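You operate a simulated robot arm through the tools that you are given. There is no shell and no other tool. Be economical: measure what you need, move in short steps, check, and stop when the job is done.

You are at the controls of a simulated two-armed robot. One attempt, no reset.

Task
Carry the large ring to the rubber mat and grease a patch on it.
Fine: both hands carry; short brush from the round tray, back in the silver pot. A coat counts when it lies all over at full strength: go over it till it gets no stronger.

The check looks at the end state, three seconds after you hand in, the way a careful person would. Anything else that was tipped, shoved, dropped, spilled or broken makes it a failure.

Robot
Two 7-joint arms with two-finger parallel grippers on one trunk, on a base that drives. Base frame: it is fixed to the floor where the robot stands at the start and does not move with it; the origin is under the middle of the robot, x ahead of it, y to its left, z up; the surface under the hand at the start is at about z = 620. Units: mm, degrees, N and s.
The left shoulder is at the start at [50, 165, 1005], the right one opposite. With the tool pointing down near the work surface each hand reaches from about 100 to 680 mm from the robot's upright axis, wherever it stands, measured 20 degrees to its own side. Places, roughly: large ring (30x30x3 cm) [500, 200, 600]; round tray [500, -100, 600]; rubber mat on the table [-1000, 700, 900]; silver pot [600, -100, 700]. Payload 3.91 kg a hand.
The TCP of each hand is the grasp point between the finger pads, 30 mm short of the fingertips. In the tool frame z runs along the fingers and y along their closing line. The gripper opens to 110 mm. The fingers are 20 mm wide and 10 mm thick; the gripper's body (48 by 112 mm) begins 55 mm behind the TCP.
Orientation is told as [roll, pitch, yaw] about the base's x, y, z axes, in that order, counted from this pose: with the fingers straight down and closing along the base's y, the tool's x points along the base's -x, its y along +y and its z along -z.

Tools
- The arms move only by the tool play_rows. It takes "left_moves", "right_moves" or both (then of equal length, played together; a hand with none holds still); each is text: rows parted by semicolons, each of 7 numbers parted by spaces: the shift along the base's x, y, z in mm, then the turn, a rotation vector about the base's x, y, z in degrees, then the closure, from 0 (fully open) to 1 (shut). In form: x y z wx wy wz fingers; .... A call has 1 to 12 rows; each row shifts and turns the commanded pose from where the row before left it. Each row takes 0.2 s and may step no farther than 50 mm and 8.6 degrees from the row before; otherwise, or with a gripper value out of range, the whole call is refused. Where a pose cannot be reached the arm comes as near as it can. A force on the tool above 40 N (or 10 N above the force at the start of the call, whichever is more), or a blocked arm, ends the call early, and 0.2 s more pass. The fingers move at their own pace (about 45 mm/s each) and stop on an object; they squeeze with about 24 N. The grip force told is the motor's: it shows also when the fingers shut on nothing. Time passes only in rows, and 0.2 s behind the last, so rows that do not move let the fingers close. The reply holds the time, the measured pose of the TCP, the force on the tool along the base axes, the opening and the grip force, in the units named above and with some noise, with the torque about the TCP (base axes, N m) and any sound that the robot's microphone picked up.
- Cameras (640 x 400 px; columns grow to the right, rows downward): "scene" is now at [111.5, 42.5, 1183.7]; the picture's right is [0.25, -0.97, 0.00], its down [-0.53, -0.13, -0.84] and it looks along [0.81, 0.21, -0.55] (base axes); focal length 257 px, centre (320, 200). "left" rides on the left gripper at [72, -17, -103] in its tool frame; the picture's right is [0.23, 0.97, 0.00], its down [-0.76, 0.18, -0.62] and it looks along [-0.61, 0.14, 0.78] (tool axes); focal length 222 px, centre (320, 200). "right" rides on the right gripper at [72, 17, -103] in its tool frame; the picture's right is [-0.23, 0.97, 0.00], its down [-0.76, -0.18, -0.62] and it looks along [-0.61, -0.14, 0.78] (tool axes); focal length 222 px, centre (320, 200). There is no depth. A picture from a camera that has moved, and an enlarged one, comes with that camera's place and axes in the base frame and with its lens. The place of the scene camera against the robot may be out by one fixed shift of up to 25 mm in any direction.
- snapshot(camera): a new picture of that camera. The clock stands still meanwhile.
- move_column(by): slides the trunk up (or, below 0, down) by that many mm; the arms and the scene camera ride with it, the base frame stays. It gives what a move gives, with no picture.
- drive_base(legs): drives the robot by 1 to 6 legs, each [ahead, left, turn to the left] in mm, mm and degrees, along the robot's own axes; the way and the turn of a leg run together, so that a leg with both is an arc; at most 1500 mm and 180 degrees a leg. The arms and the cameras ride along, it lands a little off, and it stops where it bumps. It gives what a move gives.
- aim_head(pan, tilt): turns the head with the scene camera to pan (to the left, within 80 degrees either way) and tilt (down, from -29 to 69), counted from straight ahead of the robot. It gives what a move gives.
- close_up(camera, box): a new picture of the part [left, top, right, bottom] of that camera's present view, enlarged. The clock stands still meanwhile.
- job_done(): hands the job in; it is judged then, once.

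Go step by step. Nothing tells you exact positions but the pictures and the camera data: compare them with the known pose of the tool, close in by small moves and look again before you grip or let go. The budget is 120 turns and 92 pictures, counting those below and the enlarged ones. Unless the task says otherwise, let go and move clear before handing in, and close with one line.

The tools are called as a command line: name --argument value ..., lists and objects as JSON in quotes. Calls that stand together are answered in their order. play_rows: Moves the arms, as the interface text tells. Its arguments: {"type":"object","properties":{"left_moves":{"type":"string"},"right_moves":{"type":"string"}},"required":[]} The other tools are called the same way: move_column (by) slides the trunk up or down; drive_base (legs) drives the base; aim_head (pan, tilt) turns the head that bears the scene camera; snapshot (camera) takes a picture; close_up (camera, box) takes an enlarged picture of a part of a camera's view; job_done () hands the job in.

At the start:

```text
time: 0.0
left_tcp_pos: [475.4, 248.6, 1049.4]
left_orientation: [0.1, 0.0, 0.0]
left_wrist_force: [-0.9, 0.3, 0.1]
left_moment: [0.03, -0.01, 0.02]
left_opening: 110.0
left_grip_force: 0.1
right_tcp_pos: [409.7, -77.7, 987.2]
right_orientation: [0.0, 0.0, 0.0]
right_wrist_force: [-0.7, 0.7, -0.1]
right_moment: [0.01, 0.0, -0.03]
right_opening: 110.0
right_grip_force: 0.1
trunk travel left (down, up): [-225.0, 278.0]
robot x, y, heading: [-1.8, 1.0, -0.1]
head pan, tilt: [14.2, 33.2]
```

scene: 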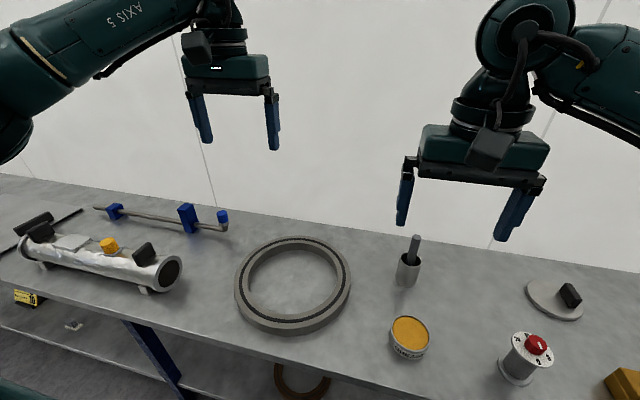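
right: 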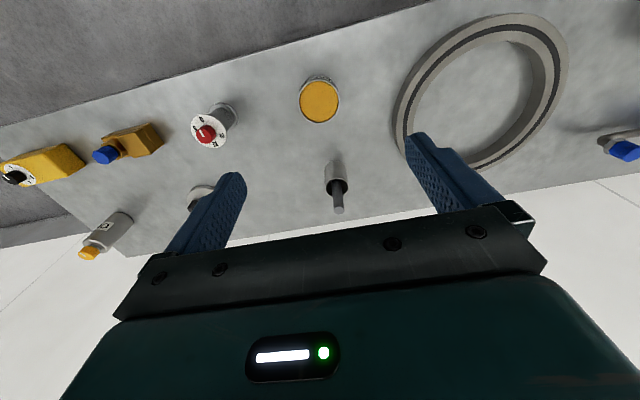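
left: 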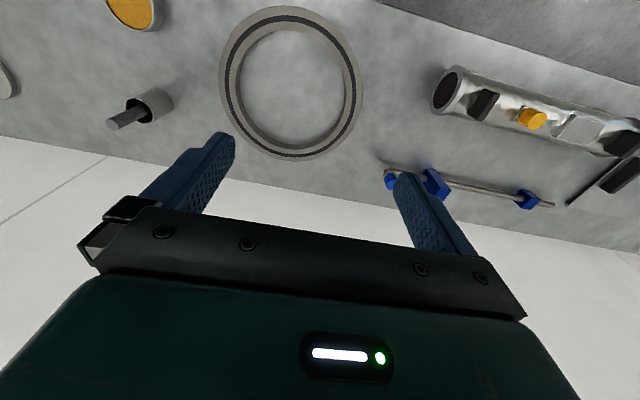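

I see the ring on the bench, a silver pot with a handle in it, and a round container of something yellow, with other parts around. I'll look closer before moving.

close_up --camera "scene" --box '[360, 220, 600, 390]'

close_up --camera "scene" --box '[200, 210, 400, 350]'

aim_head --pan 80 --tilt 25

snapshot --camera "scene"

```text
2.35 times, centred on (480, 305) of scene
camera zoom: at [111.5, 42.5, 1183.7], right [0.25, -0.97, 0.0], down [-0.53, -0.13, -0.84], along [0.81, 0.21, -0.55], focal length 604 px, centre (-56, -47)
```

zoom: 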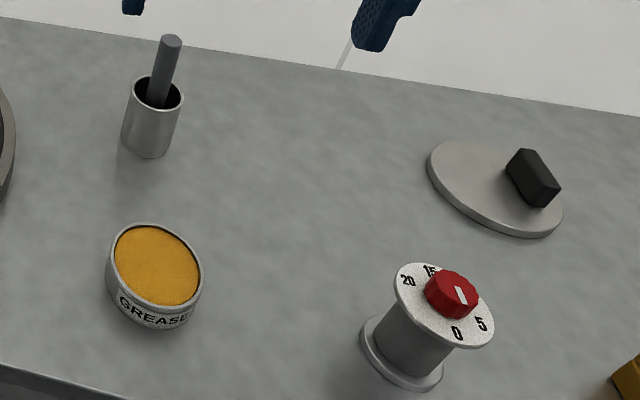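

```text
2.86 times, centred on (300, 280) of scene
camera zoom: at [111.5, 42.5, 1183.7], right [0.25, -0.97, 0.0], down [-0.53, -0.13, -0.84], along [0.81, 0.21, -0.55], focal length 734 px, centre (377, -29)
```

zoom: 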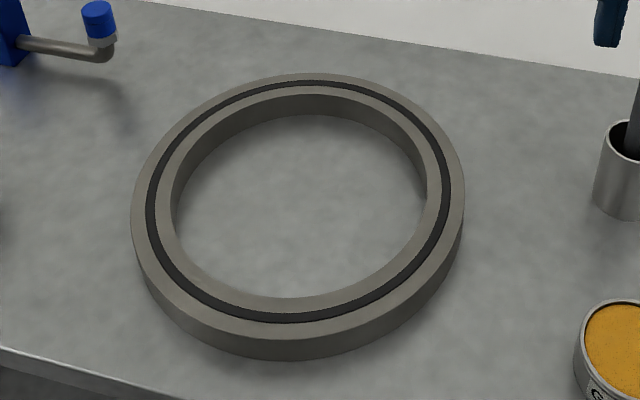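

```text
time: 1.4
left_tcp_pos: [475.8, 249.3, 1048.7]
left_orientation: [0.0, -0.1, 0.1]
left_wrist_force: [-0.2, -0.3, -0.1]
left_moment: [-0.01, -0.01, 0.0]
left_opening: 109.7
left_grip_force: 0.0
right_tcp_pos: [409.8, -77.1, 987.2]
right_orientation: [0.0, -0.1, 0.1]
right_wrist_force: [0.1, 0.1, -0.4]
right_moment: [0.0, 0.01, 0.01]
right_opening: 110.2
right_grip_force: 0.1
trunk travel left (down, up): [-225.0, 278.0]
robot x, y, heading: [-1.3, -1.1, 0.2]
head pan, tilt: [80.0, 25.0]
```

```text
86 pictures are left
camera scene: at [41.3, 111.4, 1196.7], right [0.98, -0.17, 0.0], down [-0.07, -0.42, -0.91], along [0.16, 0.89, -0.42], focal length 257 px, centre (320, 200)
```

scene: 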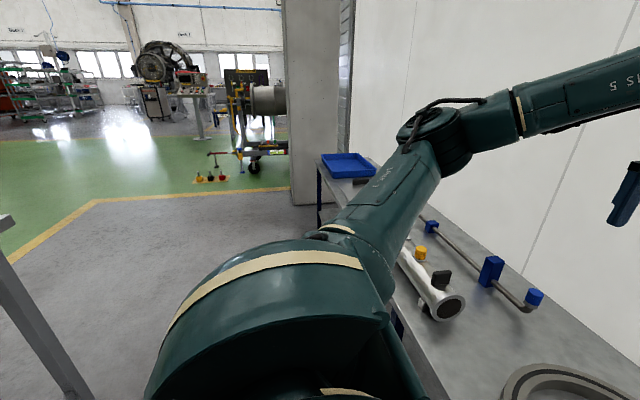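

The brush stands in the silver pot near (635,-70) and the grease tin is near (443,-60). The mat's table is behind on the left, so I'll turn in place to see it.

drive_base --legs '[[0, 0, 65]]'

snapshot --camera "scene"

```text
time: 4.6
left_tcp_pos: [-24.5, 535.6, 1048.8]
left_orientation: [0.0, 0.0, 64.9]
left_wrist_force: [-0.6, 0.1, -0.3]
left_moment: [0.0, -0.01, -0.01]
left_opening: 110.2
left_grip_force: 0.1
right_tcp_pos: [243.6, 339.2, 987.0]
right_orientation: [0.0, 0.0, 65.0]
right_wrist_force: [0.8, -0.1, -0.3]
right_moment: [-0.03, 0.05, -0.02]
right_opening: 110.2
right_grip_force: 0.0
trunk travel left (down, up): [-225.0, 278.0]
robot x, y, heading: [1.8, -0.6, 64.7]
head pan, tilt: [80.0, 25.0]
```

```text
85 pictures are left
camera scene: at [-67.2, 100.2, 1196.7], right [0.57, 0.82, 0.0], down [0.35, -0.24, -0.91], along [-0.74, 0.52, -0.42], focal length 257 px, centre (320, 200)
```

scene: 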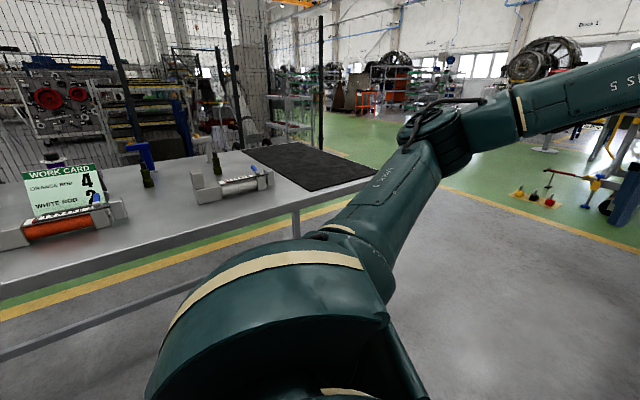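

The mat lies on the second table, beside a spool fixture and a work card; I'll zoom in on these.

close_up --camera "scene" --box '[0, 120, 220, 257]'

close_up --camera "scene" --box '[180, 120, 400, 257]'

```text
2.91 times, centred on (110, 188) of scene
camera zoom: at [-67.2, 100.2, 1196.7], right [0.57, 0.82, 0.0], down [0.35, -0.24, -0.91], along [-0.74, 0.52, -0.42], focal length 747 px, centre (931, 234)
```

zoom: 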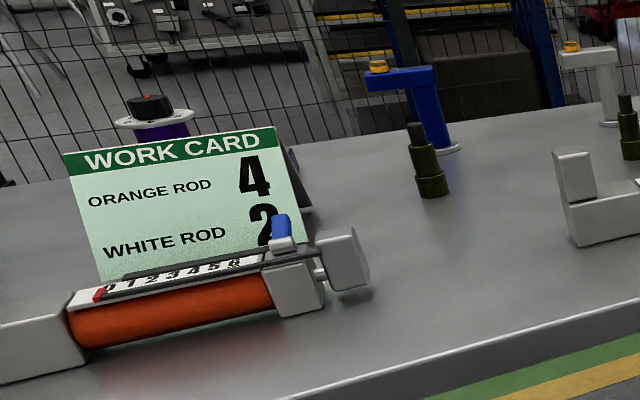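

```text
2.91 times, centred on (290, 188) of scene
camera zoom: at [-67.2, 100.2, 1196.7], right [0.57, 0.82, 0.0], down [0.35, -0.24, -0.91], along [-0.74, 0.52, -0.42], focal length 747 px, centre (407, 234)
```

zoom: 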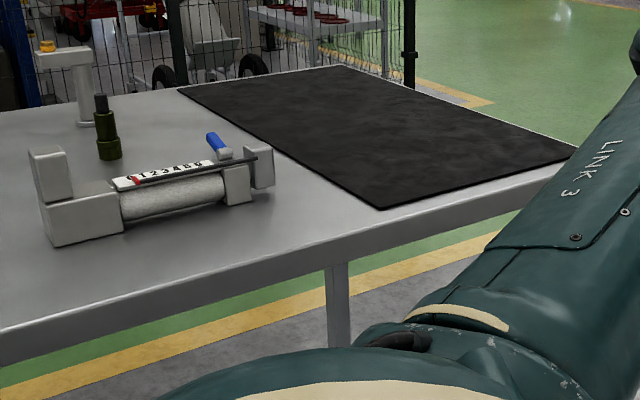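

The mat spans about x -1260..-660, y 480..790 on a 900 mm table, with no marking on it that I can see. I'll turn back and inspect the ring for a marked patch.

drive_base --legs '[[0, 0, -65]]'

aim_head --pan 0 --tilt 50

snapshot --camera "scene"

close_up --camera "left" --box '[190, 0, 400, 170]'

aim_head --pan -50 --tilt 35

snapshot --camera "scene"

```text
time: 7.9
left_tcp_pos: [475.5, 247.8, 1048.8]
left_orientation: [0.0, 0.0, 0.0]
left_wrist_force: [0.8, 0.2, 0.2]
left_moment: [-0.01, 0.0, -0.01]
left_opening: 110.1
left_grip_force: 0.0
right_tcp_pos: [409.1, -77.1, 986.4]
right_orientation: [0.0, 0.0, -0.1]
right_wrist_force: [-0.1, -0.3, -0.3]
right_moment: [0.03, 0.02, 0.01]
right_opening: 110.5
right_grip_force: 0.1
trunk travel left (down, up): [-225.0, 278.0]
robot x, y, heading: [1.2, 0.1, -0.4]
head pan, tilt: [80.0, 25.0]
```

```text
time: 9.4
left_tcp_pos: [475.6, 248.6, 1047.9]
left_orientation: [-0.1, 0.0, 0.0]
left_wrist_force: [0.0, -0.7, -0.2]
left_moment: [0.01, 0.02, -0.03]
left_opening: 110.1
left_grip_force: 0.1
right_tcp_pos: [409.2, -79.3, 987.8]
right_orientation: [0.0, 0.0, -0.2]
right_wrist_force: [0.4, -0.9, -0.9]
right_moment: [0.03, 0.0, -0.04]
right_opening: 110.1
right_grip_force: 0.1
trunk travel left (down, up): [-225.0, 278.0]
robot x, y, heading: [-2.4, 1.2, -0.1]
head pan, tilt: [0.0, 50.0]
```

```text
82 pictures are left
camera scene: at [102.2, 20.6, 1159.2], right [0.0, -1.0, 0.0], down [-0.77, 0.0, -0.64], along [0.64, 0.0, -0.77], focal length 257 px, centre (320, 200)
```

scene: 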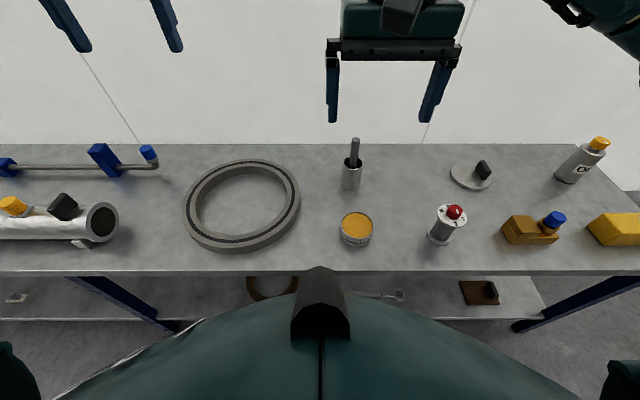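

```text
2.35 times, centred on (295, 85) of left
camera zoom: at [403.1, 230.4, 1151.6], right [-0.23, 0.97, 0.0], down [0.76, 0.18, 0.62], along [0.61, 0.14, -0.78], focal length 523 px, centre (379, 471)
```

zoom: 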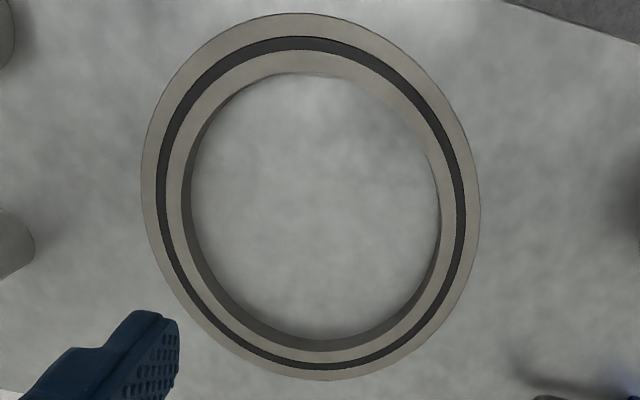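

```text
time: 10.6
left_tcp_pos: [474.8, 248.7, 1049.3]
left_orientation: [0.0, 0.0, 0.0]
left_wrist_force: [0.7, 0.3, 0.4]
left_moment: [0.03, 0.0, 0.02]
left_opening: 109.9
left_grip_force: 0.0
right_tcp_pos: [409.4, -77.8, 987.8]
right_orientation: [0.0, 0.0, -0.1]
right_wrist_force: [0.3, -0.3, -0.5]
right_moment: [0.01, 0.04, 0.01]
right_opening: 110.1
right_grip_force: 0.0
trunk travel left (down, up): [-225.0, 278.0]
robot x, y, heading: [2.0, 0.1, -0.1]
head pan, tilt: [-50.0, 35.0]
```

```text
80 pictures are left
camera scene: at [81.7, -46.9, 1180.9], right [-0.77, -0.64, 0.0], down [-0.37, 0.44, -0.82], along [0.53, -0.63, -0.57], focal length 257 px, centre (320, 200)
```

scene: 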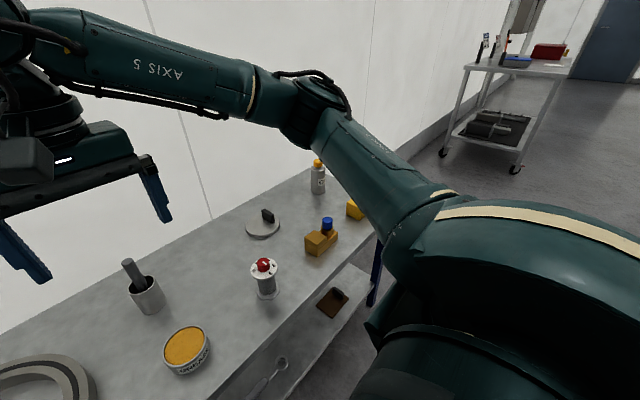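

The ring shows no obvious mark yet, so I'll zoom in on its top and walls from both sides.

aim_head --pan 14 --tilt 45

close_up --camera "left" --box '[285, 0, 375, 56]'

close_up --camera "scene" --box '[230, 160, 350, 235]'

close_up --camera "scene" --box '[340, 130, 440, 250]'

```text
time: 11.9
left_tcp_pos: [476.3, 247.8, 1049.5]
left_orientation: [-0.1, -0.1, -0.1]
left_wrist_force: [-0.2, 0.1, 0.0]
left_moment: [0.02, 0.0, 0.03]
left_opening: 110.0
left_grip_force: 0.1
right_tcp_pos: [408.5, -78.2, 986.6]
right_orientation: [0.0, 0.0, 0.0]
right_wrist_force: [0.6, -1.0, 0.2]
right_moment: [-0.01, -0.01, 0.03]
right_opening: 110.2
right_grip_force: 0.0
trunk travel left (down, up): [-225.0, 278.0]
robot x, y, heading: [-3.3, 0.1, -0.2]
head pan, tilt: [14.0, 45.0]
```

```text
7.11 times, centred on (330, 28) of left
camera zoom: at [403.1, 230.4, 1151.6], right [-0.23, 0.97, 0.0], down [0.76, 0.18, 0.62], along [0.61, 0.14, -0.78], focal length 1580 px, centre (249, 1423)
```

zoom: 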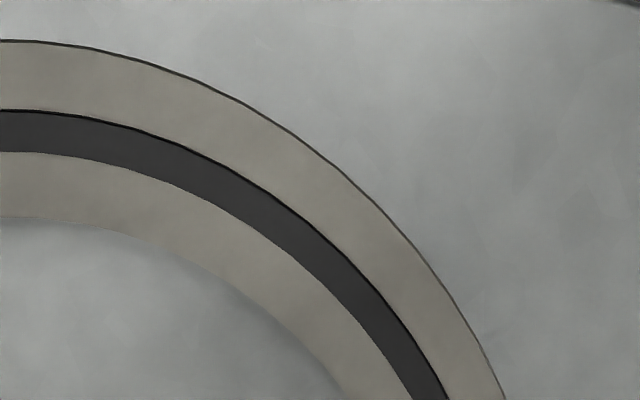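

```text
5.33 times, centred on (290, 198) of scene
camera zoom: at [104.1, 40.1, 1166.1], right [0.24, -0.97, 0.0], down [-0.69, -0.17, -0.71], along [0.69, 0.17, -0.71], focal length 1369 px, centre (480, 213)
```

zoom: 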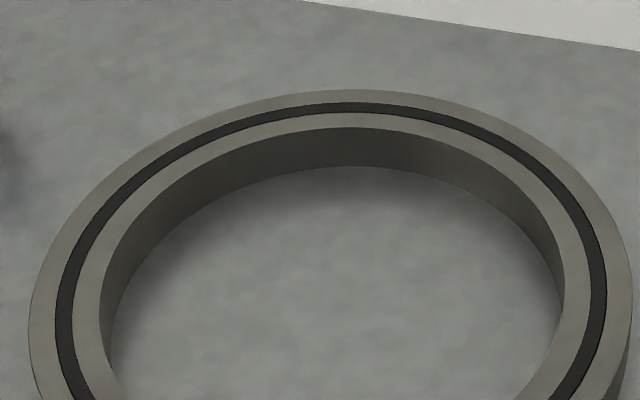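

```text
3.33 times, centred on (390, 190) of scene
camera zoom: at [104.1, 40.1, 1166.1], right [0.24, -0.97, 0.0], down [-0.69, -0.17, -0.71], along [0.69, 0.17, -0.71], focal length 856 px, centre (87, 233)
```

zoom: 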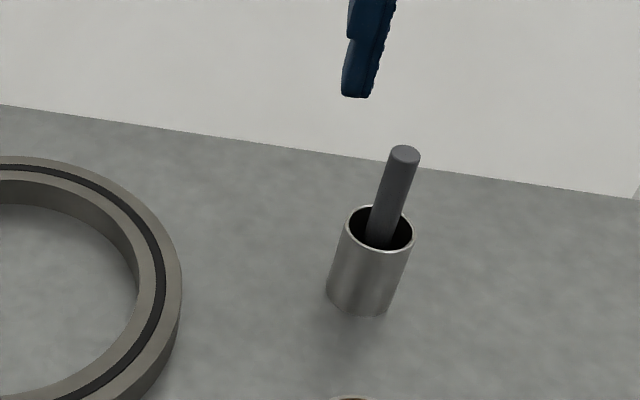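

No patch mark is visible on the ring's top or near sides. Before choosing the order, I'll check the mat for a mark with a tighter zoom.

drive_base --legs '[[0, 0, 75]]'

aim_head --pan 72 --tilt 22

move_column --by 270

snapshot --camera "scene"

close_up --camera "scene" --box '[240, 180, 400, 280]'

```text
time: 15.5
left_tcp_pos: [-110.5, 525.0, 1048.6]
left_orientation: [0.0, 0.0, 74.3]
left_wrist_force: [-0.3, -0.2, 0.0]
left_moment: [-0.02, 0.0, 0.01]
left_opening: 110.2
left_grip_force: 0.0
right_tcp_pos: [184.0, 372.1, 987.7]
right_orientation: [0.0, 0.0, 74.3]
right_wrist_force: [0.0, 0.6, -0.2]
right_moment: [-0.02, -0.01, -0.02]
right_opening: 110.1
right_grip_force: 0.0
trunk travel left (down, up): [-225.0, 278.0]
robot x, y, heading: [2.8, -1.8, 74.5]
head pan, tilt: [14.0, 45.0]
```

```text
time: 16.8
left_tcp_pos: [-110.6, 525.8, 1049.3]
left_orientation: [0.0, 0.1, 74.4]
left_wrist_force: [-0.8, 0.3, -0.8]
left_moment: [-0.02, 0.01, -0.01]
left_opening: 110.0
left_grip_force: 0.1
right_tcp_pos: [184.3, 373.7, 986.4]
right_orientation: [0.1, -0.1, 74.3]
right_wrist_force: [-0.3, -0.2, 0.6]
right_moment: [0.0, 0.02, 0.02]
right_opening: 109.9
right_grip_force: 0.1
trunk travel left (down, up): [-225.0, 278.0]
robot x, y, heading: [-1.9, 2.9, 74.4]
head pan, tilt: [72.0, 22.0]
```

```text
time: 19.5
left_tcp_pos: [-110.4, 525.2, 1318.6]
left_orientation: [0.0, -0.1, 74.4]
left_wrist_force: [0.3, -1.4, -0.6]
left_moment: [-0.03, -0.03, 0.02]
left_opening: 110.2
left_grip_force: 0.1
right_tcp_pos: [184.5, 373.1, 1258.4]
right_orientation: [0.0, 0.1, 74.3]
right_wrist_force: [-0.5, -0.8, -0.8]
right_moment: [0.04, 0.0, -0.03]
right_opening: 109.9
right_grip_force: 0.1
trunk travel left (down, up): [-495.0, 8.0]
robot x, y, heading: [-0.8, 5.3, 74.3]
head pan, tilt: [72.0, 22.0]
```

```text
76 pictures are left
camera scene: at [-73.4, 100.5, 1471.5], right [0.55, 0.83, 0.0], down [0.31, -0.21, -0.93], along [-0.77, 0.51, -0.37], focal length 257 px, centre (320, 200)
```

scene: 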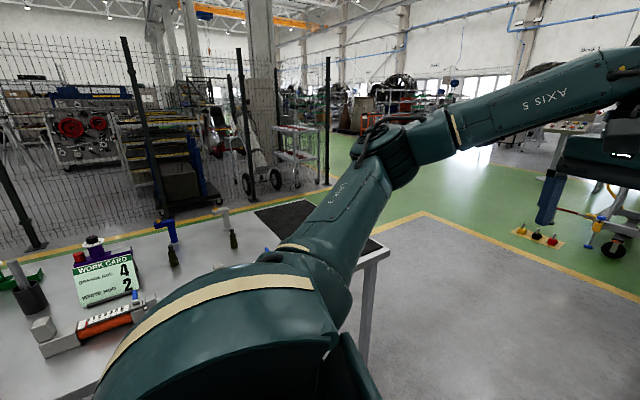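

```text
4.00 times, centred on (320, 230) of scene
camera zoom: at [-73.4, 100.5, 1471.5], right [0.55, 0.83, 0.0], down [0.31, -0.21, -0.93], along [-0.77, 0.51, -0.37], focal length 1027 px, centre (320, 80)
```

zoom: 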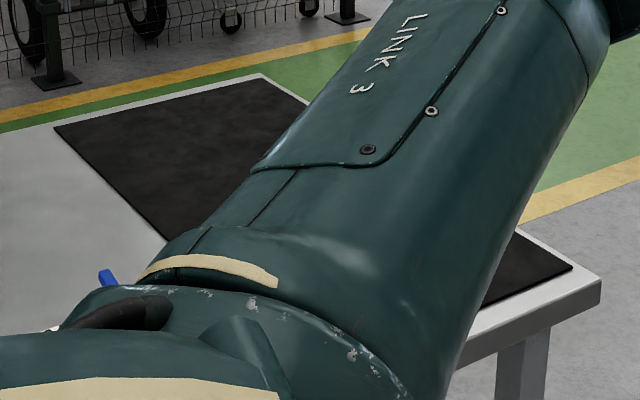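

The mat appears bare. There is a second pot with a rod in it at the left edge of that table, so I'll look at it too.

close_up --camera "scene" --box '[0, 225, 160, 325]'

aim_head --pan 80 --tilt 35

drive_base --legs '[[0, 0, 45]]'

snapshot --camera "scene"

```text
4.00 times, centred on (80, 275) of scene
camera zoom: at [-73.4, 100.5, 1471.5], right [0.55, 0.83, 0.0], down [0.31, -0.21, -0.93], along [-0.77, 0.51, -0.37], focal length 1027 px, centre (1280, -100)
```

zoom: 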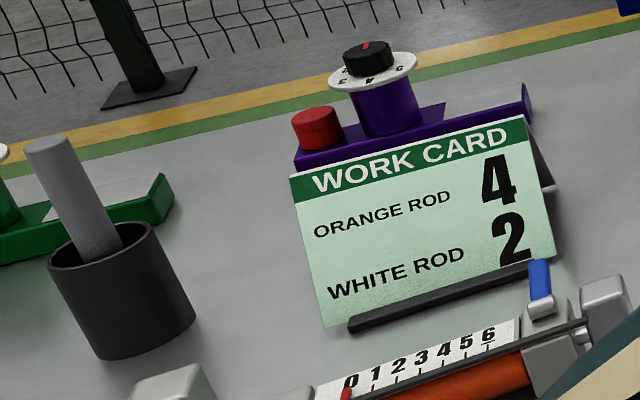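

```text
time: 20.3
left_tcp_pos: [-109.8, 525.2, 1318.6]
left_orientation: [0.0, 0.0, 74.5]
left_wrist_force: [0.4, -0.5, -0.3]
left_moment: [0.0, -0.02, -0.01]
left_opening: 109.9
left_grip_force: 0.0
right_tcp_pos: [184.2, 372.3, 1257.8]
right_orientation: [0.0, -0.1, 74.3]
right_wrist_force: [-0.3, 0.5, 0.3]
right_moment: [0.0, 0.01, 0.0]
right_opening: 110.1
right_grip_force: 0.0
trunk travel left (down, up): [-495.0, 8.0]
robot x, y, heading: [0.4, -1.2, 74.1]
head pan, tilt: [80.0, 35.0]
```

```text
time: 22.8
left_tcp_pos: [-449.1, 293.3, 1318.2]
left_orientation: [0.0, -0.1, 119.3]
left_wrist_force: [-0.3, 0.1, 0.3]
left_moment: [0.03, -0.03, 0.04]
left_opening: 109.9
left_grip_force: 0.1
right_tcp_pos: [-133.1, 395.2, 1257.3]
right_orientation: [0.0, 0.0, 119.2]
right_wrist_force: [0.3, -0.3, -0.5]
right_moment: [0.01, 0.01, -0.02]
right_opening: 110.1
right_grip_force: 0.0
trunk travel left (down, up): [-495.0, 8.0]
robot x, y, heading: [1.6, 0.2, 119.2]
head pan, tilt: [80.0, 35.0]
```

```text
73 pictures are left
camera scene: at [-101.7, 17.1, 1450.9], right [-0.33, 0.94, 0.0], down [0.54, 0.19, -0.82], along [-0.77, -0.27, -0.57], focal length 257 px, centre (320, 200)
```

scene: 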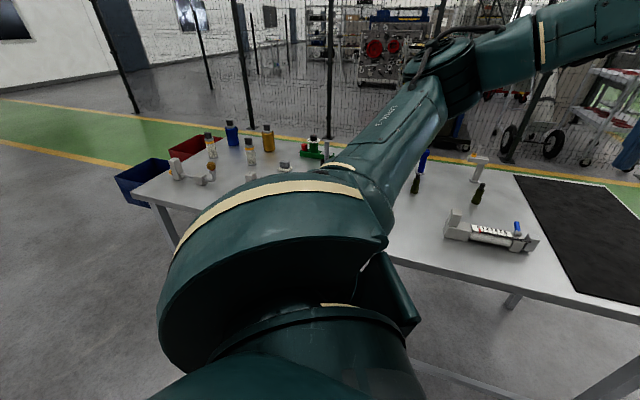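

That is a longer brush in a black pot, so I take the short one to be the brush in the silver pot, and the tin to be the round tray. One clear look at the mat follows.

aim_head --pan 30 --tilt 35

snapshot --camera "scene"

```text
time: 23.9
left_tcp_pos: [-447.9, 294.4, 1318.4]
left_orientation: [0.0, 0.0, 119.3]
left_wrist_force: [0.6, -0.9, -0.1]
left_moment: [-0.03, 0.01, 0.01]
left_opening: 110.0
left_grip_force: 0.1
right_tcp_pos: [-131.7, 394.6, 1258.0]
right_orientation: [0.0, 0.0, 119.2]
right_wrist_force: [-0.8, 0.2, -0.5]
right_moment: [-0.01, 0.0, -0.03]
right_opening: 110.2
right_grip_force: 0.0
trunk travel left (down, up): [-495.0, 8.0]
robot x, y, heading: [1.6, 0.6, 119.1]
head pan, tilt: [30.0, 35.0]
```

```text
72 pictures are left
camera scene: at [-94.1, 91.2, 1451.0], right [0.51, 0.86, 0.0], down [0.49, -0.29, -0.82], along [-0.7, 0.42, -0.57], focal length 257 px, centre (320, 200)
```

scene: 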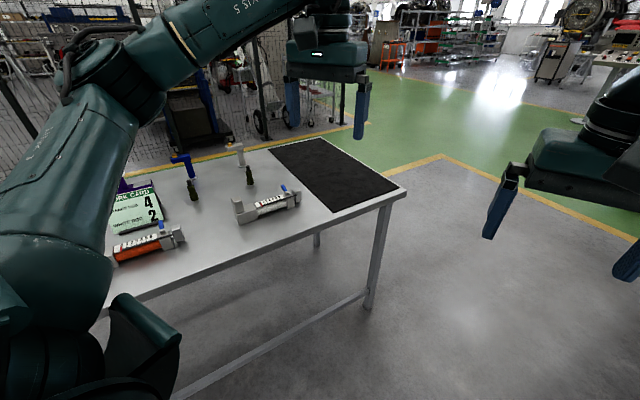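

The mat is bare (x≈-1290..-690, y≈490..825), so the patch goes on the ring. The check is on the end state, so I'll grease the ring at the bench beside the tin and carry it afterwards; I'm turning back now.

drive_base --legs '[[0, 0, -119.2]]'

move_column --by -270

aim_head --pan 0 --tilt 50

play_rows --right_moves "30 0 -25 0 0 0 0.4;30 0 -25 0 0 0 0.4;30 0 -25 0 0 0 0.4;30 0 -25 0 0 0 0.4;20 0 -20 0 0 0 0.4"

snapshot --camera "right"

snapshot --camera "scene"

```text
time: 29.3
left_tcp_pos: [477.8, 246.4, 1319.8]
left_orientation: [0.0, 0.0, -0.2]
left_wrist_force: [-0.5, 0.3, 0.7]
left_moment: [-0.06, 0.01, -0.02]
left_opening: 109.8
left_grip_force: 0.1
right_tcp_pos: [408.8, -79.0, 1256.5]
right_orientation: [0.0, 0.0, -0.4]
right_wrist_force: [-0.6, 1.1, 0.5]
right_moment: [0.01, 0.02, 0.03]
right_opening: 110.1
right_grip_force: 0.0
trunk travel left (down, up): [-495.0, 8.0]
robot x, y, heading: [-2.8, 2.7, -0.1]
head pan, tilt: [30.0, 35.0]
```

```text
time: 32.1
left_tcp_pos: [476.8, 246.2, 1048.5]
left_orientation: [0.0, -0.1, -0.2]
left_wrist_force: [0.6, -0.1, -0.3]
left_moment: [-0.05, 0.0, -0.02]
left_opening: 110.1
left_grip_force: 0.0
right_tcp_pos: [409.4, -78.2, 987.2]
right_orientation: [-0.1, 0.0, -0.2]
right_wrist_force: [-0.1, -0.7, 0.4]
right_moment: [-0.01, 0.01, -0.02]
right_opening: 110.0
right_grip_force: 0.1
trunk travel left (down, up): [-225.0, 278.0]
robot x, y, heading: [-2.9, -1.0, -0.3]
head pan, tilt: [30.0, 35.0]
```

```text
time: 33.0
left_tcp_pos: [477.5, 246.3, 1048.8]
left_orientation: [0.0, 0.0, -0.2]
left_wrist_force: [-0.5, -0.3, -0.3]
left_moment: [0.0, 0.0, -0.01]
left_opening: 109.7
left_grip_force: 0.1
right_tcp_pos: [409.0, -79.8, 986.9]
right_orientation: [0.0, 0.0, -0.3]
right_wrist_force: [-0.8, -0.4, 0.4]
right_moment: [0.01, 0.02, 0.0]
right_opening: 109.9
right_grip_force: 0.1
trunk travel left (down, up): [-225.0, 278.0]
robot x, y, heading: [-0.6, -4.2, -0.4]
head pan, tilt: [0.0, 50.0]
```

```text
time: 34.2
left_tcp_pos: [476.8, 247.0, 1049.1]
left_orientation: [0.0, 0.1, -0.2]
left_wrist_force: [-0.1, 0.1, -0.2]
left_moment: [-0.02, 0.01, -0.03]
left_opening: 110.1
left_grip_force: 0.0
right_tcp_pos: [550.7, -79.5, 865.6]
right_orientation: [0.0, -0.1, -0.3]
right_wrist_force: [-0.1, -0.2, -0.4]
right_moment: [-0.04, 0.02, 0.0]
right_opening: 65.8
right_grip_force: 0.1
trunk travel left (down, up): [-225.0, 278.0]
robot x, y, heading: [-0.3, -2.7, -0.2]
head pan, tilt: [0.0, 50.0]
```

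```text
71 pictures are left
camera right: at [476.8, -62.1, 969.5], right [0.23, 0.97, 0.0], down [0.76, -0.18, 0.62], along [0.61, -0.14, -0.78], focal length 222 px, centre (320, 200)
```

right: 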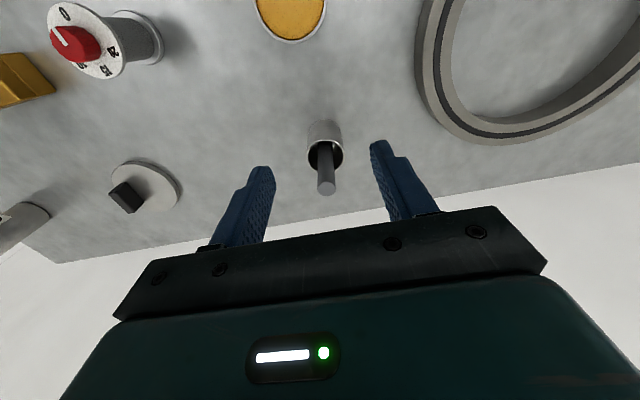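

```text
70 pictures are left
camera scene: at [102.3, 20.2, 1159.2], right [0.0, -1.0, 0.0], down [-0.77, 0.0, -0.64], along [0.64, 0.0, -0.77], focal length 257 px, centre (320, 200)
```

scene: 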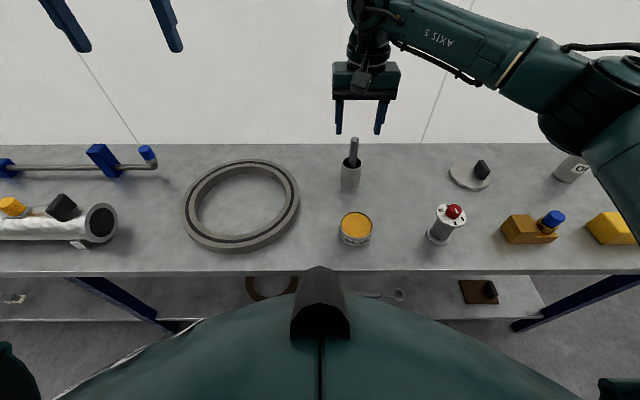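

The brush top is about (612,-86,772) and the pot's axis about (600,-84). I'll move the open right fingers over it and look again.

play_rows --right_moves "30 -3 -8 0 0 0 0.4;28 -3 -8 0 0 0 0.4;0 0 -8 0 0 0 0.4"

snapshot --camera "right"

close_up --camera "scene" --box '[300, 80, 420, 205]'

```text
time: 35.0
left_tcp_pos: [477.0, 246.9, 1048.6]
left_orientation: [0.1, 0.0, -0.2]
left_wrist_force: [0.4, 0.0, 0.5]
left_moment: [-0.01, -0.02, 0.02]
left_opening: 110.2
left_grip_force: 0.0
right_tcp_pos: [607.5, -83.9, 843.9]
right_orientation: [0.0, 0.0, -0.4]
right_wrist_force: [0.4, 0.9, -0.7]
right_moment: [0.02, -0.02, -0.01]
right_opening: 66.0
right_grip_force: 0.1
trunk travel left (down, up): [-225.0, 278.0]
robot x, y, heading: [-2.4, 1.9, -0.4]
head pan, tilt: [0.0, 50.0]
```

```text
69 pictures are left
camera right: at [533.6, -67.4, 946.3], right [0.23, 0.97, 0.0], down [0.76, -0.18, 0.62], along [0.61, -0.14, -0.78], focal length 222 px, centre (320, 200)
```

right: 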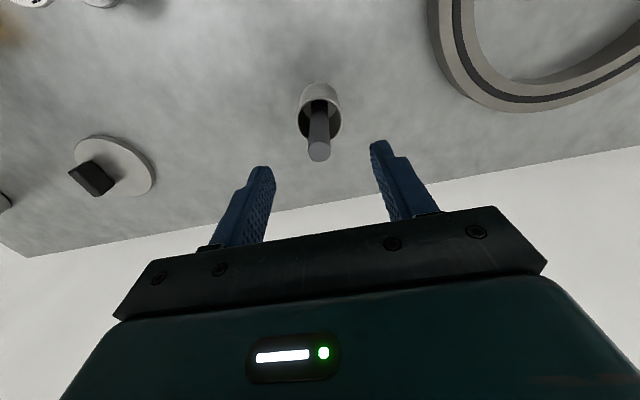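

```text
3.20 times, centred on (360, 142) of scene
camera zoom: at [102.2, 20.2, 1159.2], right [0.0, -1.0, 0.0], down [-0.77, 0.0, -0.64], along [0.64, 0.0, -0.77], focal length 822 px, centre (192, 384)
```

zoom: 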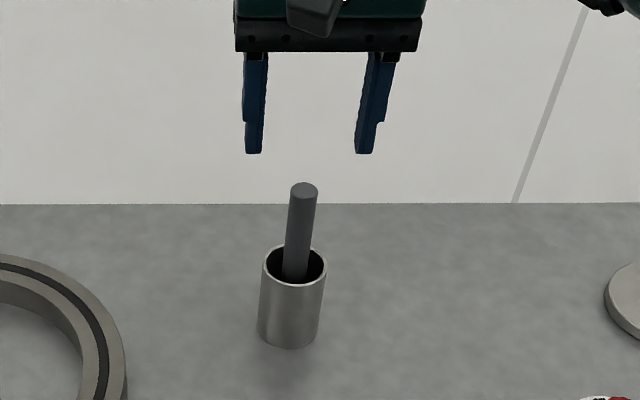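

Triangulated, the brush top is (622,-87,763), leaning slightly to +x, and the pot rim is near z 705. I'll lower the fingers around it, close, and check.

play_rows --right_moves "11 -3 -20 0 0 0 0.4;0 0 -30 0 0 0 0.4;0 0 -30 0 0 0 0.4;0 0 -18 0 0 0 0.4"

close_up --camera "scene" --box '[300, 80, 420, 205]'

snapshot --camera "right"

```text
time: 36.0
left_tcp_pos: [477.1, 246.8, 1048.6]
left_orientation: [0.0, 0.0, -0.2]
left_wrist_force: [0.9, -0.6, -0.1]
left_moment: [-0.03, 0.02, 0.0]
left_opening: 110.1
left_grip_force: 0.1
right_tcp_pos: [618.7, -87.5, 745.2]
right_orientation: [0.0, -0.1, -0.3]
right_wrist_force: [0.5, -0.5, -1.3]
right_moment: [0.0, 0.01, 0.01]
right_opening: 65.9
right_grip_force: 0.0
trunk travel left (down, up): [-225.0, 278.0]
robot x, y, heading: [0.4, -2.1, -0.5]
head pan, tilt: [0.0, 50.0]
```

```text
3.20 times, centred on (360, 142) of scene
camera zoom: at [102.3, 20.2, 1159.2], right [0.0, -1.0, 0.0], down [-0.77, 0.0, -0.64], along [0.64, 0.0, -0.77], focal length 822 px, centre (192, 384)
```

zoom: 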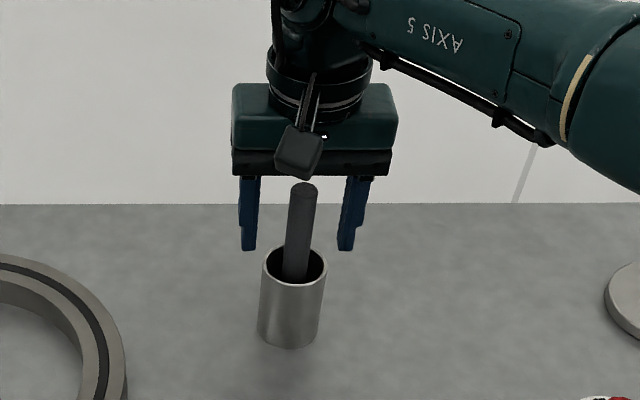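

```text
66 pictures are left
camera right: at [544.5, -69.6, 848.1], right [0.23, 0.97, 0.0], down [0.76, -0.18, 0.62], along [0.61, -0.14, -0.78], focal length 222 px, centre (320, 200)
```

right: 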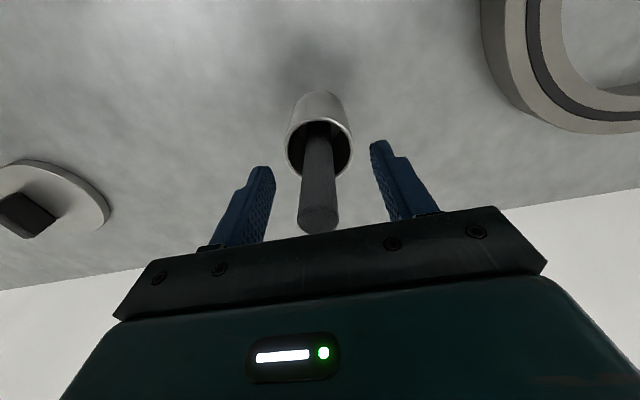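

The rod top is centred between the fingers at (622,-88,763). I'll close on it.

play_rows --right_moves "0 0 0 0 0 0 0.7;0 0 0 0 0 0 1;0 0 0 0 0 0 1;0 0 0 0 0 0 1;0 0 0 0 0 0 1"

play_rows --right_moves "1 0 10 0 0 0 1;1 0 15 0 0 0 1;2 0 20 0 0 0 1;2 0 30 0 0 0 1"

close_up --camera "scene" --box '[300, 80, 420, 205]'

```text
time: 37.2
left_tcp_pos: [477.0, 246.8, 1050.0]
left_orientation: [0.0, 0.0, -0.2]
left_wrist_force: [-0.6, 0.1, 0.7]
left_moment: [0.03, 0.0, -0.01]
left_opening: 110.1
left_grip_force: 0.1
right_tcp_pos: [618.4, -86.8, 745.7]
right_orientation: [0.0, 0.1, -0.4]
right_wrist_force: [-0.5, -0.5, 0.4]
right_moment: [-0.01, -0.03, 0.03]
right_opening: 19.7
right_grip_force: 24.3
trunk travel left (down, up): [-225.0, 278.0]
robot x, y, heading: [1.0, 1.2, -0.3]
head pan, tilt: [0.0, 50.0]
```

```text
time: 38.2
left_tcp_pos: [476.6, 245.8, 1049.5]
left_orientation: [0.0, 0.0, -0.2]
left_wrist_force: [0.4, 0.3, 0.5]
left_moment: [-0.01, -0.02, 0.01]
left_opening: 109.9
left_grip_force: 0.0
right_tcp_pos: [624.8, -88.5, 820.6]
right_orientation: [0.0, 0.0, -0.3]
right_wrist_force: [0.3, -0.2, -0.9]
right_moment: [0.01, 0.01, 0.01]
right_opening: 19.7
right_grip_force: 23.9
trunk travel left (down, up): [-225.0, 278.0]
robot x, y, heading: [2.6, 1.0, -0.3]
head pan, tilt: [0.0, 50.0]
```

```text
3.20 times, centred on (360, 142) of scene
camera zoom: at [102.1, 20.3, 1159.2], right [0.0, -1.0, 0.0], down [-0.77, 0.0, -0.64], along [0.64, 0.0, -0.77], focal length 822 px, centre (192, 384)
```

zoom: 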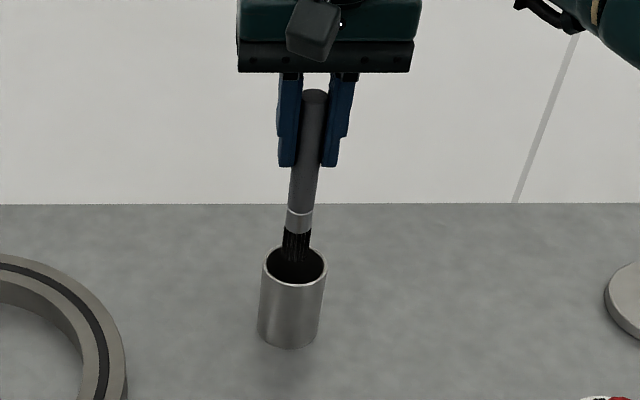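

The brush is out, bristles down. I'll lift clear and measure where the bristle end sits relative to the TCP.

play_rows --right_moves "0 0 40 0 0 0 1;-20 0 35 0 0 0 1;-40 0 0 0 0 0 1"

close_up --camera "scene" --box '[280, 30, 440, 190]'

snapshot --camera "right"

snapshot --camera "left"

```text
time: 39.0
left_tcp_pos: [476.0, 246.9, 1048.6]
left_orientation: [0.0, -0.1, -0.2]
left_wrist_force: [-0.1, 0.2, -0.3]
left_moment: [-0.04, 0.04, 0.02]
left_opening: 110.0
left_grip_force: 0.1
right_tcp_pos: [564.6, -88.7, 896.0]
right_orientation: [0.1, 0.0, -0.3]
right_wrist_force: [0.1, -0.6, -0.7]
right_moment: [0.0, -0.03, -0.05]
right_opening: 19.9
right_grip_force: 23.9
trunk travel left (down, up): [-225.0, 278.0]
robot x, y, heading: [2.9, 2.2, -0.4]
head pan, tilt: [0.0, 50.0]
```

```text
2.50 times, centred on (360, 110) of scene
camera zoom: at [102.1, 20.1, 1159.3], right [0.0, -1.0, 0.0], down [-0.77, 0.0, -0.64], along [0.64, 0.0, -0.77], focal length 642 px, centre (220, 425)
```

zoom: 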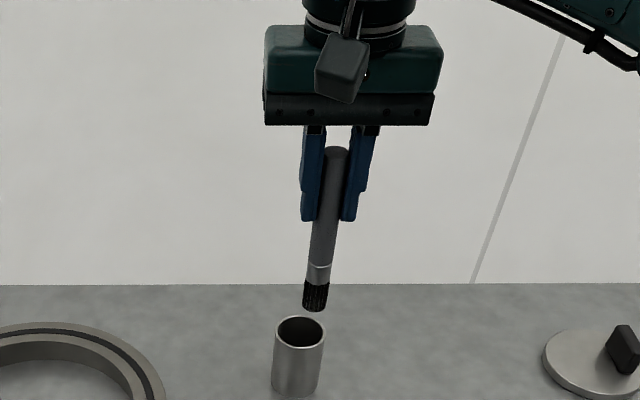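

```text
63 pictures are left
camera right: at [490.0, -71.0, 998.2], right [0.23, 0.97, 0.0], down [0.76, -0.18, 0.62], along [0.61, -0.14, -0.78], focal length 222 px, centre (320, 200)
```

right: 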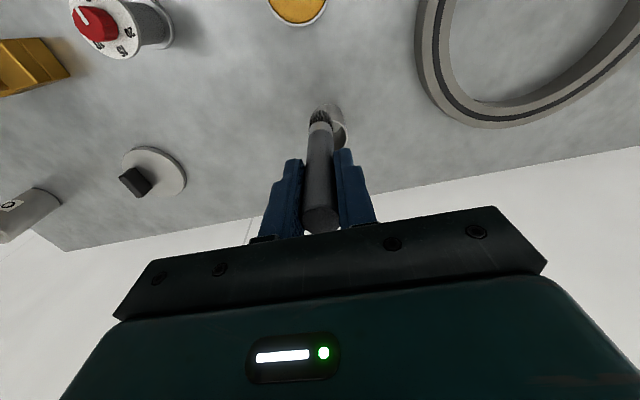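

```text
62 pictures are left
camera left: at [403.6, 229.0, 1151.7], right [-0.22, 0.97, 0.0], down [0.76, 0.17, 0.62], along [0.61, 0.14, -0.78], focal length 222 px, centre (320, 200)
```

left: 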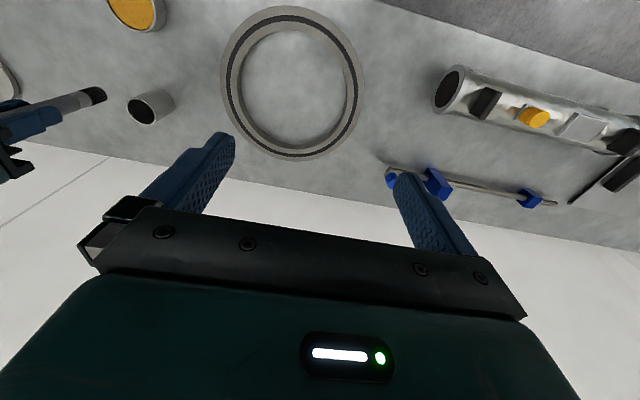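

The bristle end sits about 10 mm behind and 115 mm below the TCP. The tin is centred near (450,-87) with its surface at about z 659, so I'll move above it and look.

play_rows --right_moves "-35 0 -10 0 0 0 1;-35 0 -15 0 0 0 1;-35 -1 -20 0 0 0 1;0 0 -25 0 0 0 1"

snapshot --camera "right"

close_up --camera "scene" --box '[290, 100, 450, 260]'

```text
time: 40.0
left_tcp_pos: [476.4, 245.7, 1048.8]
left_orientation: [0.1, 0.0, -0.3]
left_wrist_force: [-0.1, -0.1, -0.4]
left_moment: [0.01, -0.04, -0.02]
left_opening: 109.9
left_grip_force: 0.0
right_tcp_pos: [458.6, -88.5, 824.9]
right_orientation: [0.1, 0.0, -0.4]
right_wrist_force: [0.7, -0.1, -0.3]
right_moment: [-0.01, 0.0, 0.02]
right_opening: 19.8
right_grip_force: 24.4
trunk travel left (down, up): [-225.0, 278.0]
robot x, y, heading: [-1.9, 1.2, -0.2]
head pan, tilt: [0.0, 50.0]
```

```text
61 pictures are left
camera right: at [385.5, -71.6, 928.5], right [0.23, 0.97, 0.0], down [0.76, -0.18, 0.62], along [0.61, -0.14, -0.78], focal length 222 px, centre (320, 200)
```

right: 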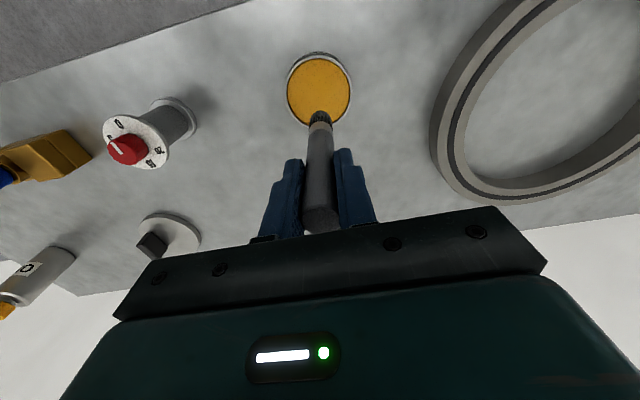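

```text
2.50 times, centred on (370, 180) of scene
camera zoom: at [102.3, 20.2, 1159.2], right [0.0, -1.0, 0.0], down [-0.77, 0.0, -0.64], along [0.64, 0.0, -0.77], focal length 642 px, centre (195, 250)
```

zoom: 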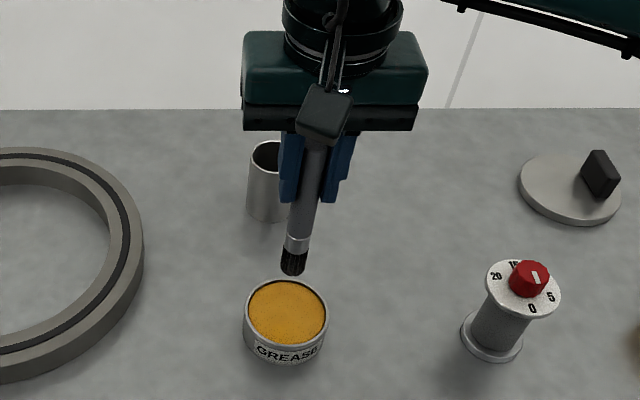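

The bristles are right above the grease at about (447,-86). I'll lower slowly and watch the force.

play_rows --right_moves "-2 0 -20 0 0 0 1;0 0 -20 0 0 0 1;0 0 -12 0 0 0 1;0 0 -5 0 0 0 1;0 0 -3 0 0 0 1"

close_up --camera "scene" --box '[310, 170, 410, 260]'

```text
time: 41.2
left_tcp_pos: [474.8, 247.1, 1051.1]
left_orientation: [0.0, -0.2, -0.1]
left_wrist_force: [0.0, 0.3, 0.3]
left_moment: [-0.02, 0.0, 0.02]
left_opening: 109.6
left_grip_force: 0.1
right_tcp_pos: [457.6, -87.8, 769.4]
right_orientation: [0.2, -0.6, -0.5]
right_wrist_force: [-2.2, -5.7, 34.4]
right_moment: [-0.61, 0.16, 0.0]
right_opening: 20.1
right_grip_force: 23.7
trunk travel left (down, up): [-225.0, 278.0]
robot x, y, heading: [0.3, -0.7, -0.2]
head pan, tilt: [0.0, 50.0]
```

```text
4.44 times, centred on (360, 215) of scene
camera zoom: at [99.8, 20.3, 1160.1], right [0.0, -1.0, 0.0], down [-0.76, 0.0, -0.64], along [0.64, 0.0, -0.76], focal length 1141 px, centre (142, 133)
```

zoom: 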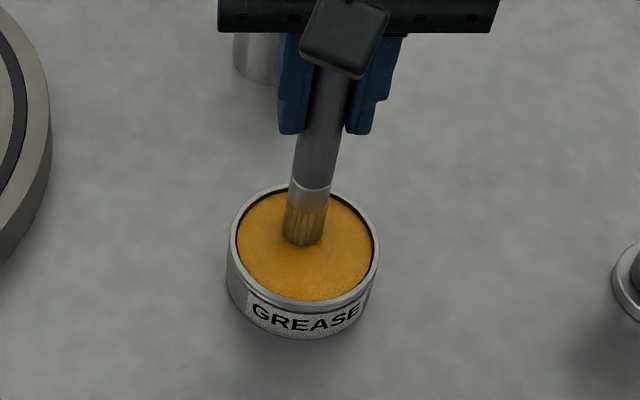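

The bristles are loaded with grease. I'll lift slowly, move the left arm aside, and bring the brush over the ring's near-right top face around (416,98).

play_rows --right_moves "0 0 10 0 0 0 1;0 0 20 0 0 0 1;0 0 40 0 0 0 1;0 0 20 0 0 0 1;0 0 0 0 0 0 1;-15 40 0 0 0 0 1;-15 45 0 0 0 0 1;-2 48 0 0 0 0 1;-2 48 0 0 0 0 1" --left_moves "0 40 0 0 0 0 0;0 40 0 0 0 0 0;0 40 0 0 0 0 0;0 40 0 0 0 0 0;0 40 0 0 0 0 0;0 0 0 0 0 0 0;0 0 0 0 0 0 0;0 0 0 0 0 0 0;0 0 0 0 0 0 0"

snapshot --camera "scene"

snapshot --camera "right"

```text
time: 43.2
left_tcp_pos: [476.8, 446.4, 1048.4]
left_orientation: [0.0, -0.1, -0.2]
left_wrist_force: [-0.9, 0.2, 0.2]
left_moment: [0.02, 0.0, -0.01]
left_opening: 110.1
left_grip_force: 0.2
right_tcp_pos: [423.5, 92.7, 855.4]
right_orientation: [0.0, 0.0, -0.4]
right_wrist_force: [-1.0, 0.6, -1.3]
right_moment: [0.03, -0.03, 0.01]
right_opening: 19.6
right_grip_force: 24.1
trunk travel left (down, up): [-225.0, 278.0]
robot x, y, heading: [2.9, -2.3, -0.3]
head pan, tilt: [0.0, 50.0]
```

```text
58 pictures are left
camera scene: at [102.2, 20.6, 1159.2], right [0.0, -1.0, 0.0], down [-0.77, 0.0, -0.64], along [0.64, 0.0, -0.77], focal length 257 px, centre (320, 200)
```

scene: 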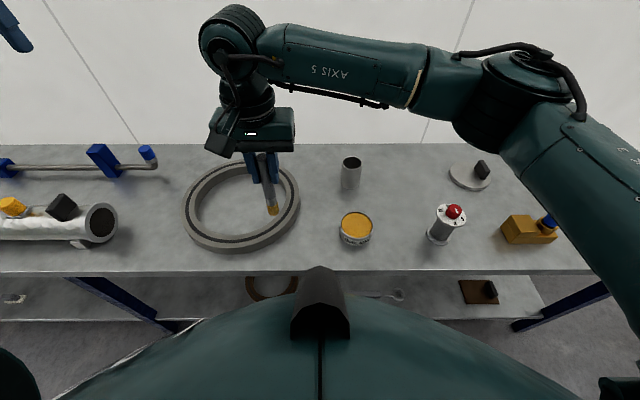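

```text
57 pictures are left
camera right: at [349.8, 109.7, 959.1], right [0.23, 0.97, 0.0], down [0.76, -0.18, 0.62], along [0.61, -0.15, -0.78], focal length 222 px, centre (320, 200)
```

right: 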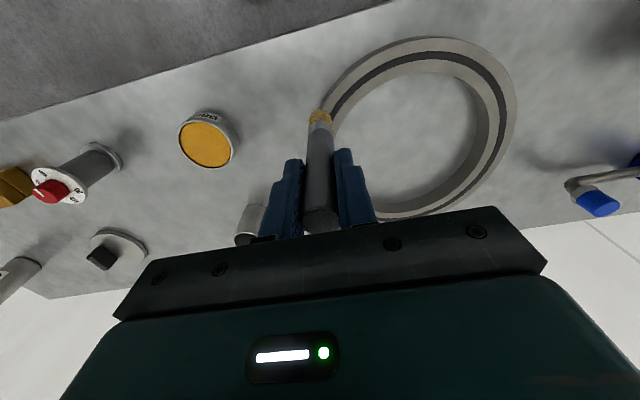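

Fitting the ring gives a centre of about (540,196), outer radius 150, with the face roughly 40 mm wide. I'll bring the bristles over the face at (447,103), hover, and look.

play_rows --right_moves "17 4 -25 0 0 0 1;17 4 -30 0 0 0 1;0 0 -20 0 0 0 1"

close_up --camera "right" --box '[240, 30, 400, 130]'

close_up --camera "scene" --box '[200, 150, 340, 250]'

```text
time: 44.0
left_tcp_pos: [477.1, 446.6, 1048.8]
left_orientation: [0.0, 0.0, -0.2]
left_wrist_force: [-0.5, 0.2, -0.2]
left_moment: [0.01, 0.0, 0.01]
left_opening: 110.1
left_grip_force: 0.0
right_tcp_pos: [456.3, 100.1, 780.1]
right_orientation: [0.1, 0.0, -0.3]
right_wrist_force: [-0.6, -0.3, -1.7]
right_moment: [0.01, 0.02, -0.01]
right_opening: 19.8
right_grip_force: 24.1
trunk travel left (down, up): [-225.0, 278.0]
robot x, y, heading: [2.2, -3.7, -0.4]
head pan, tilt: [0.0, 50.0]
```

```text
4.00 times, centred on (320, 80) of right
camera zoom: at [383.0, 117.4, 883.3], right [0.23, 0.97, 0.0], down [0.76, -0.18, 0.62], along [0.61, -0.14, -0.78], focal length 888 px, centre (320, 680)
```

zoom: 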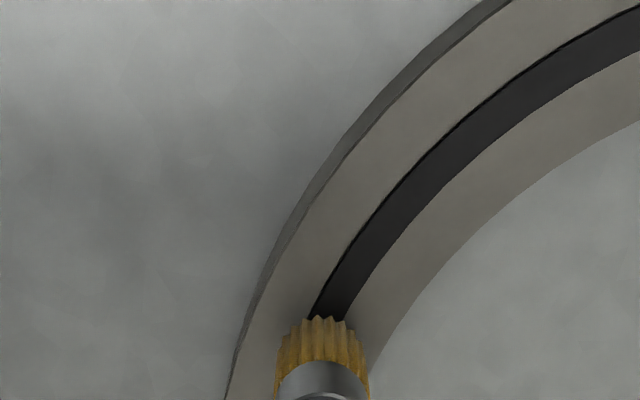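

```text
4.00 times, centred on (270, 200) of scene
camera zoom: at [102.3, 20.2, 1159.2], right [0.0, -1.0, 0.0], down [-0.77, 0.0, -0.64], along [0.64, 0.0, -0.77], focal length 1027 px, centre (520, 200)
```

zoom: 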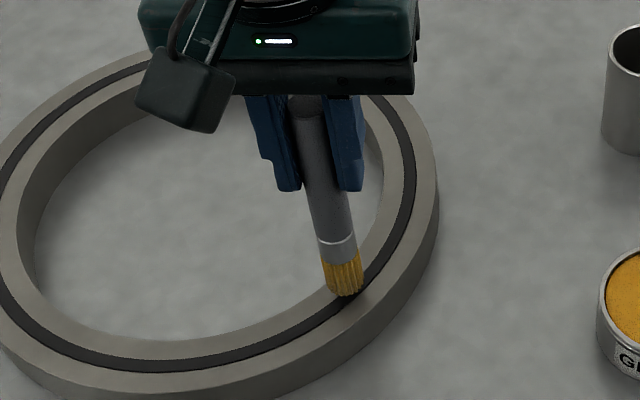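

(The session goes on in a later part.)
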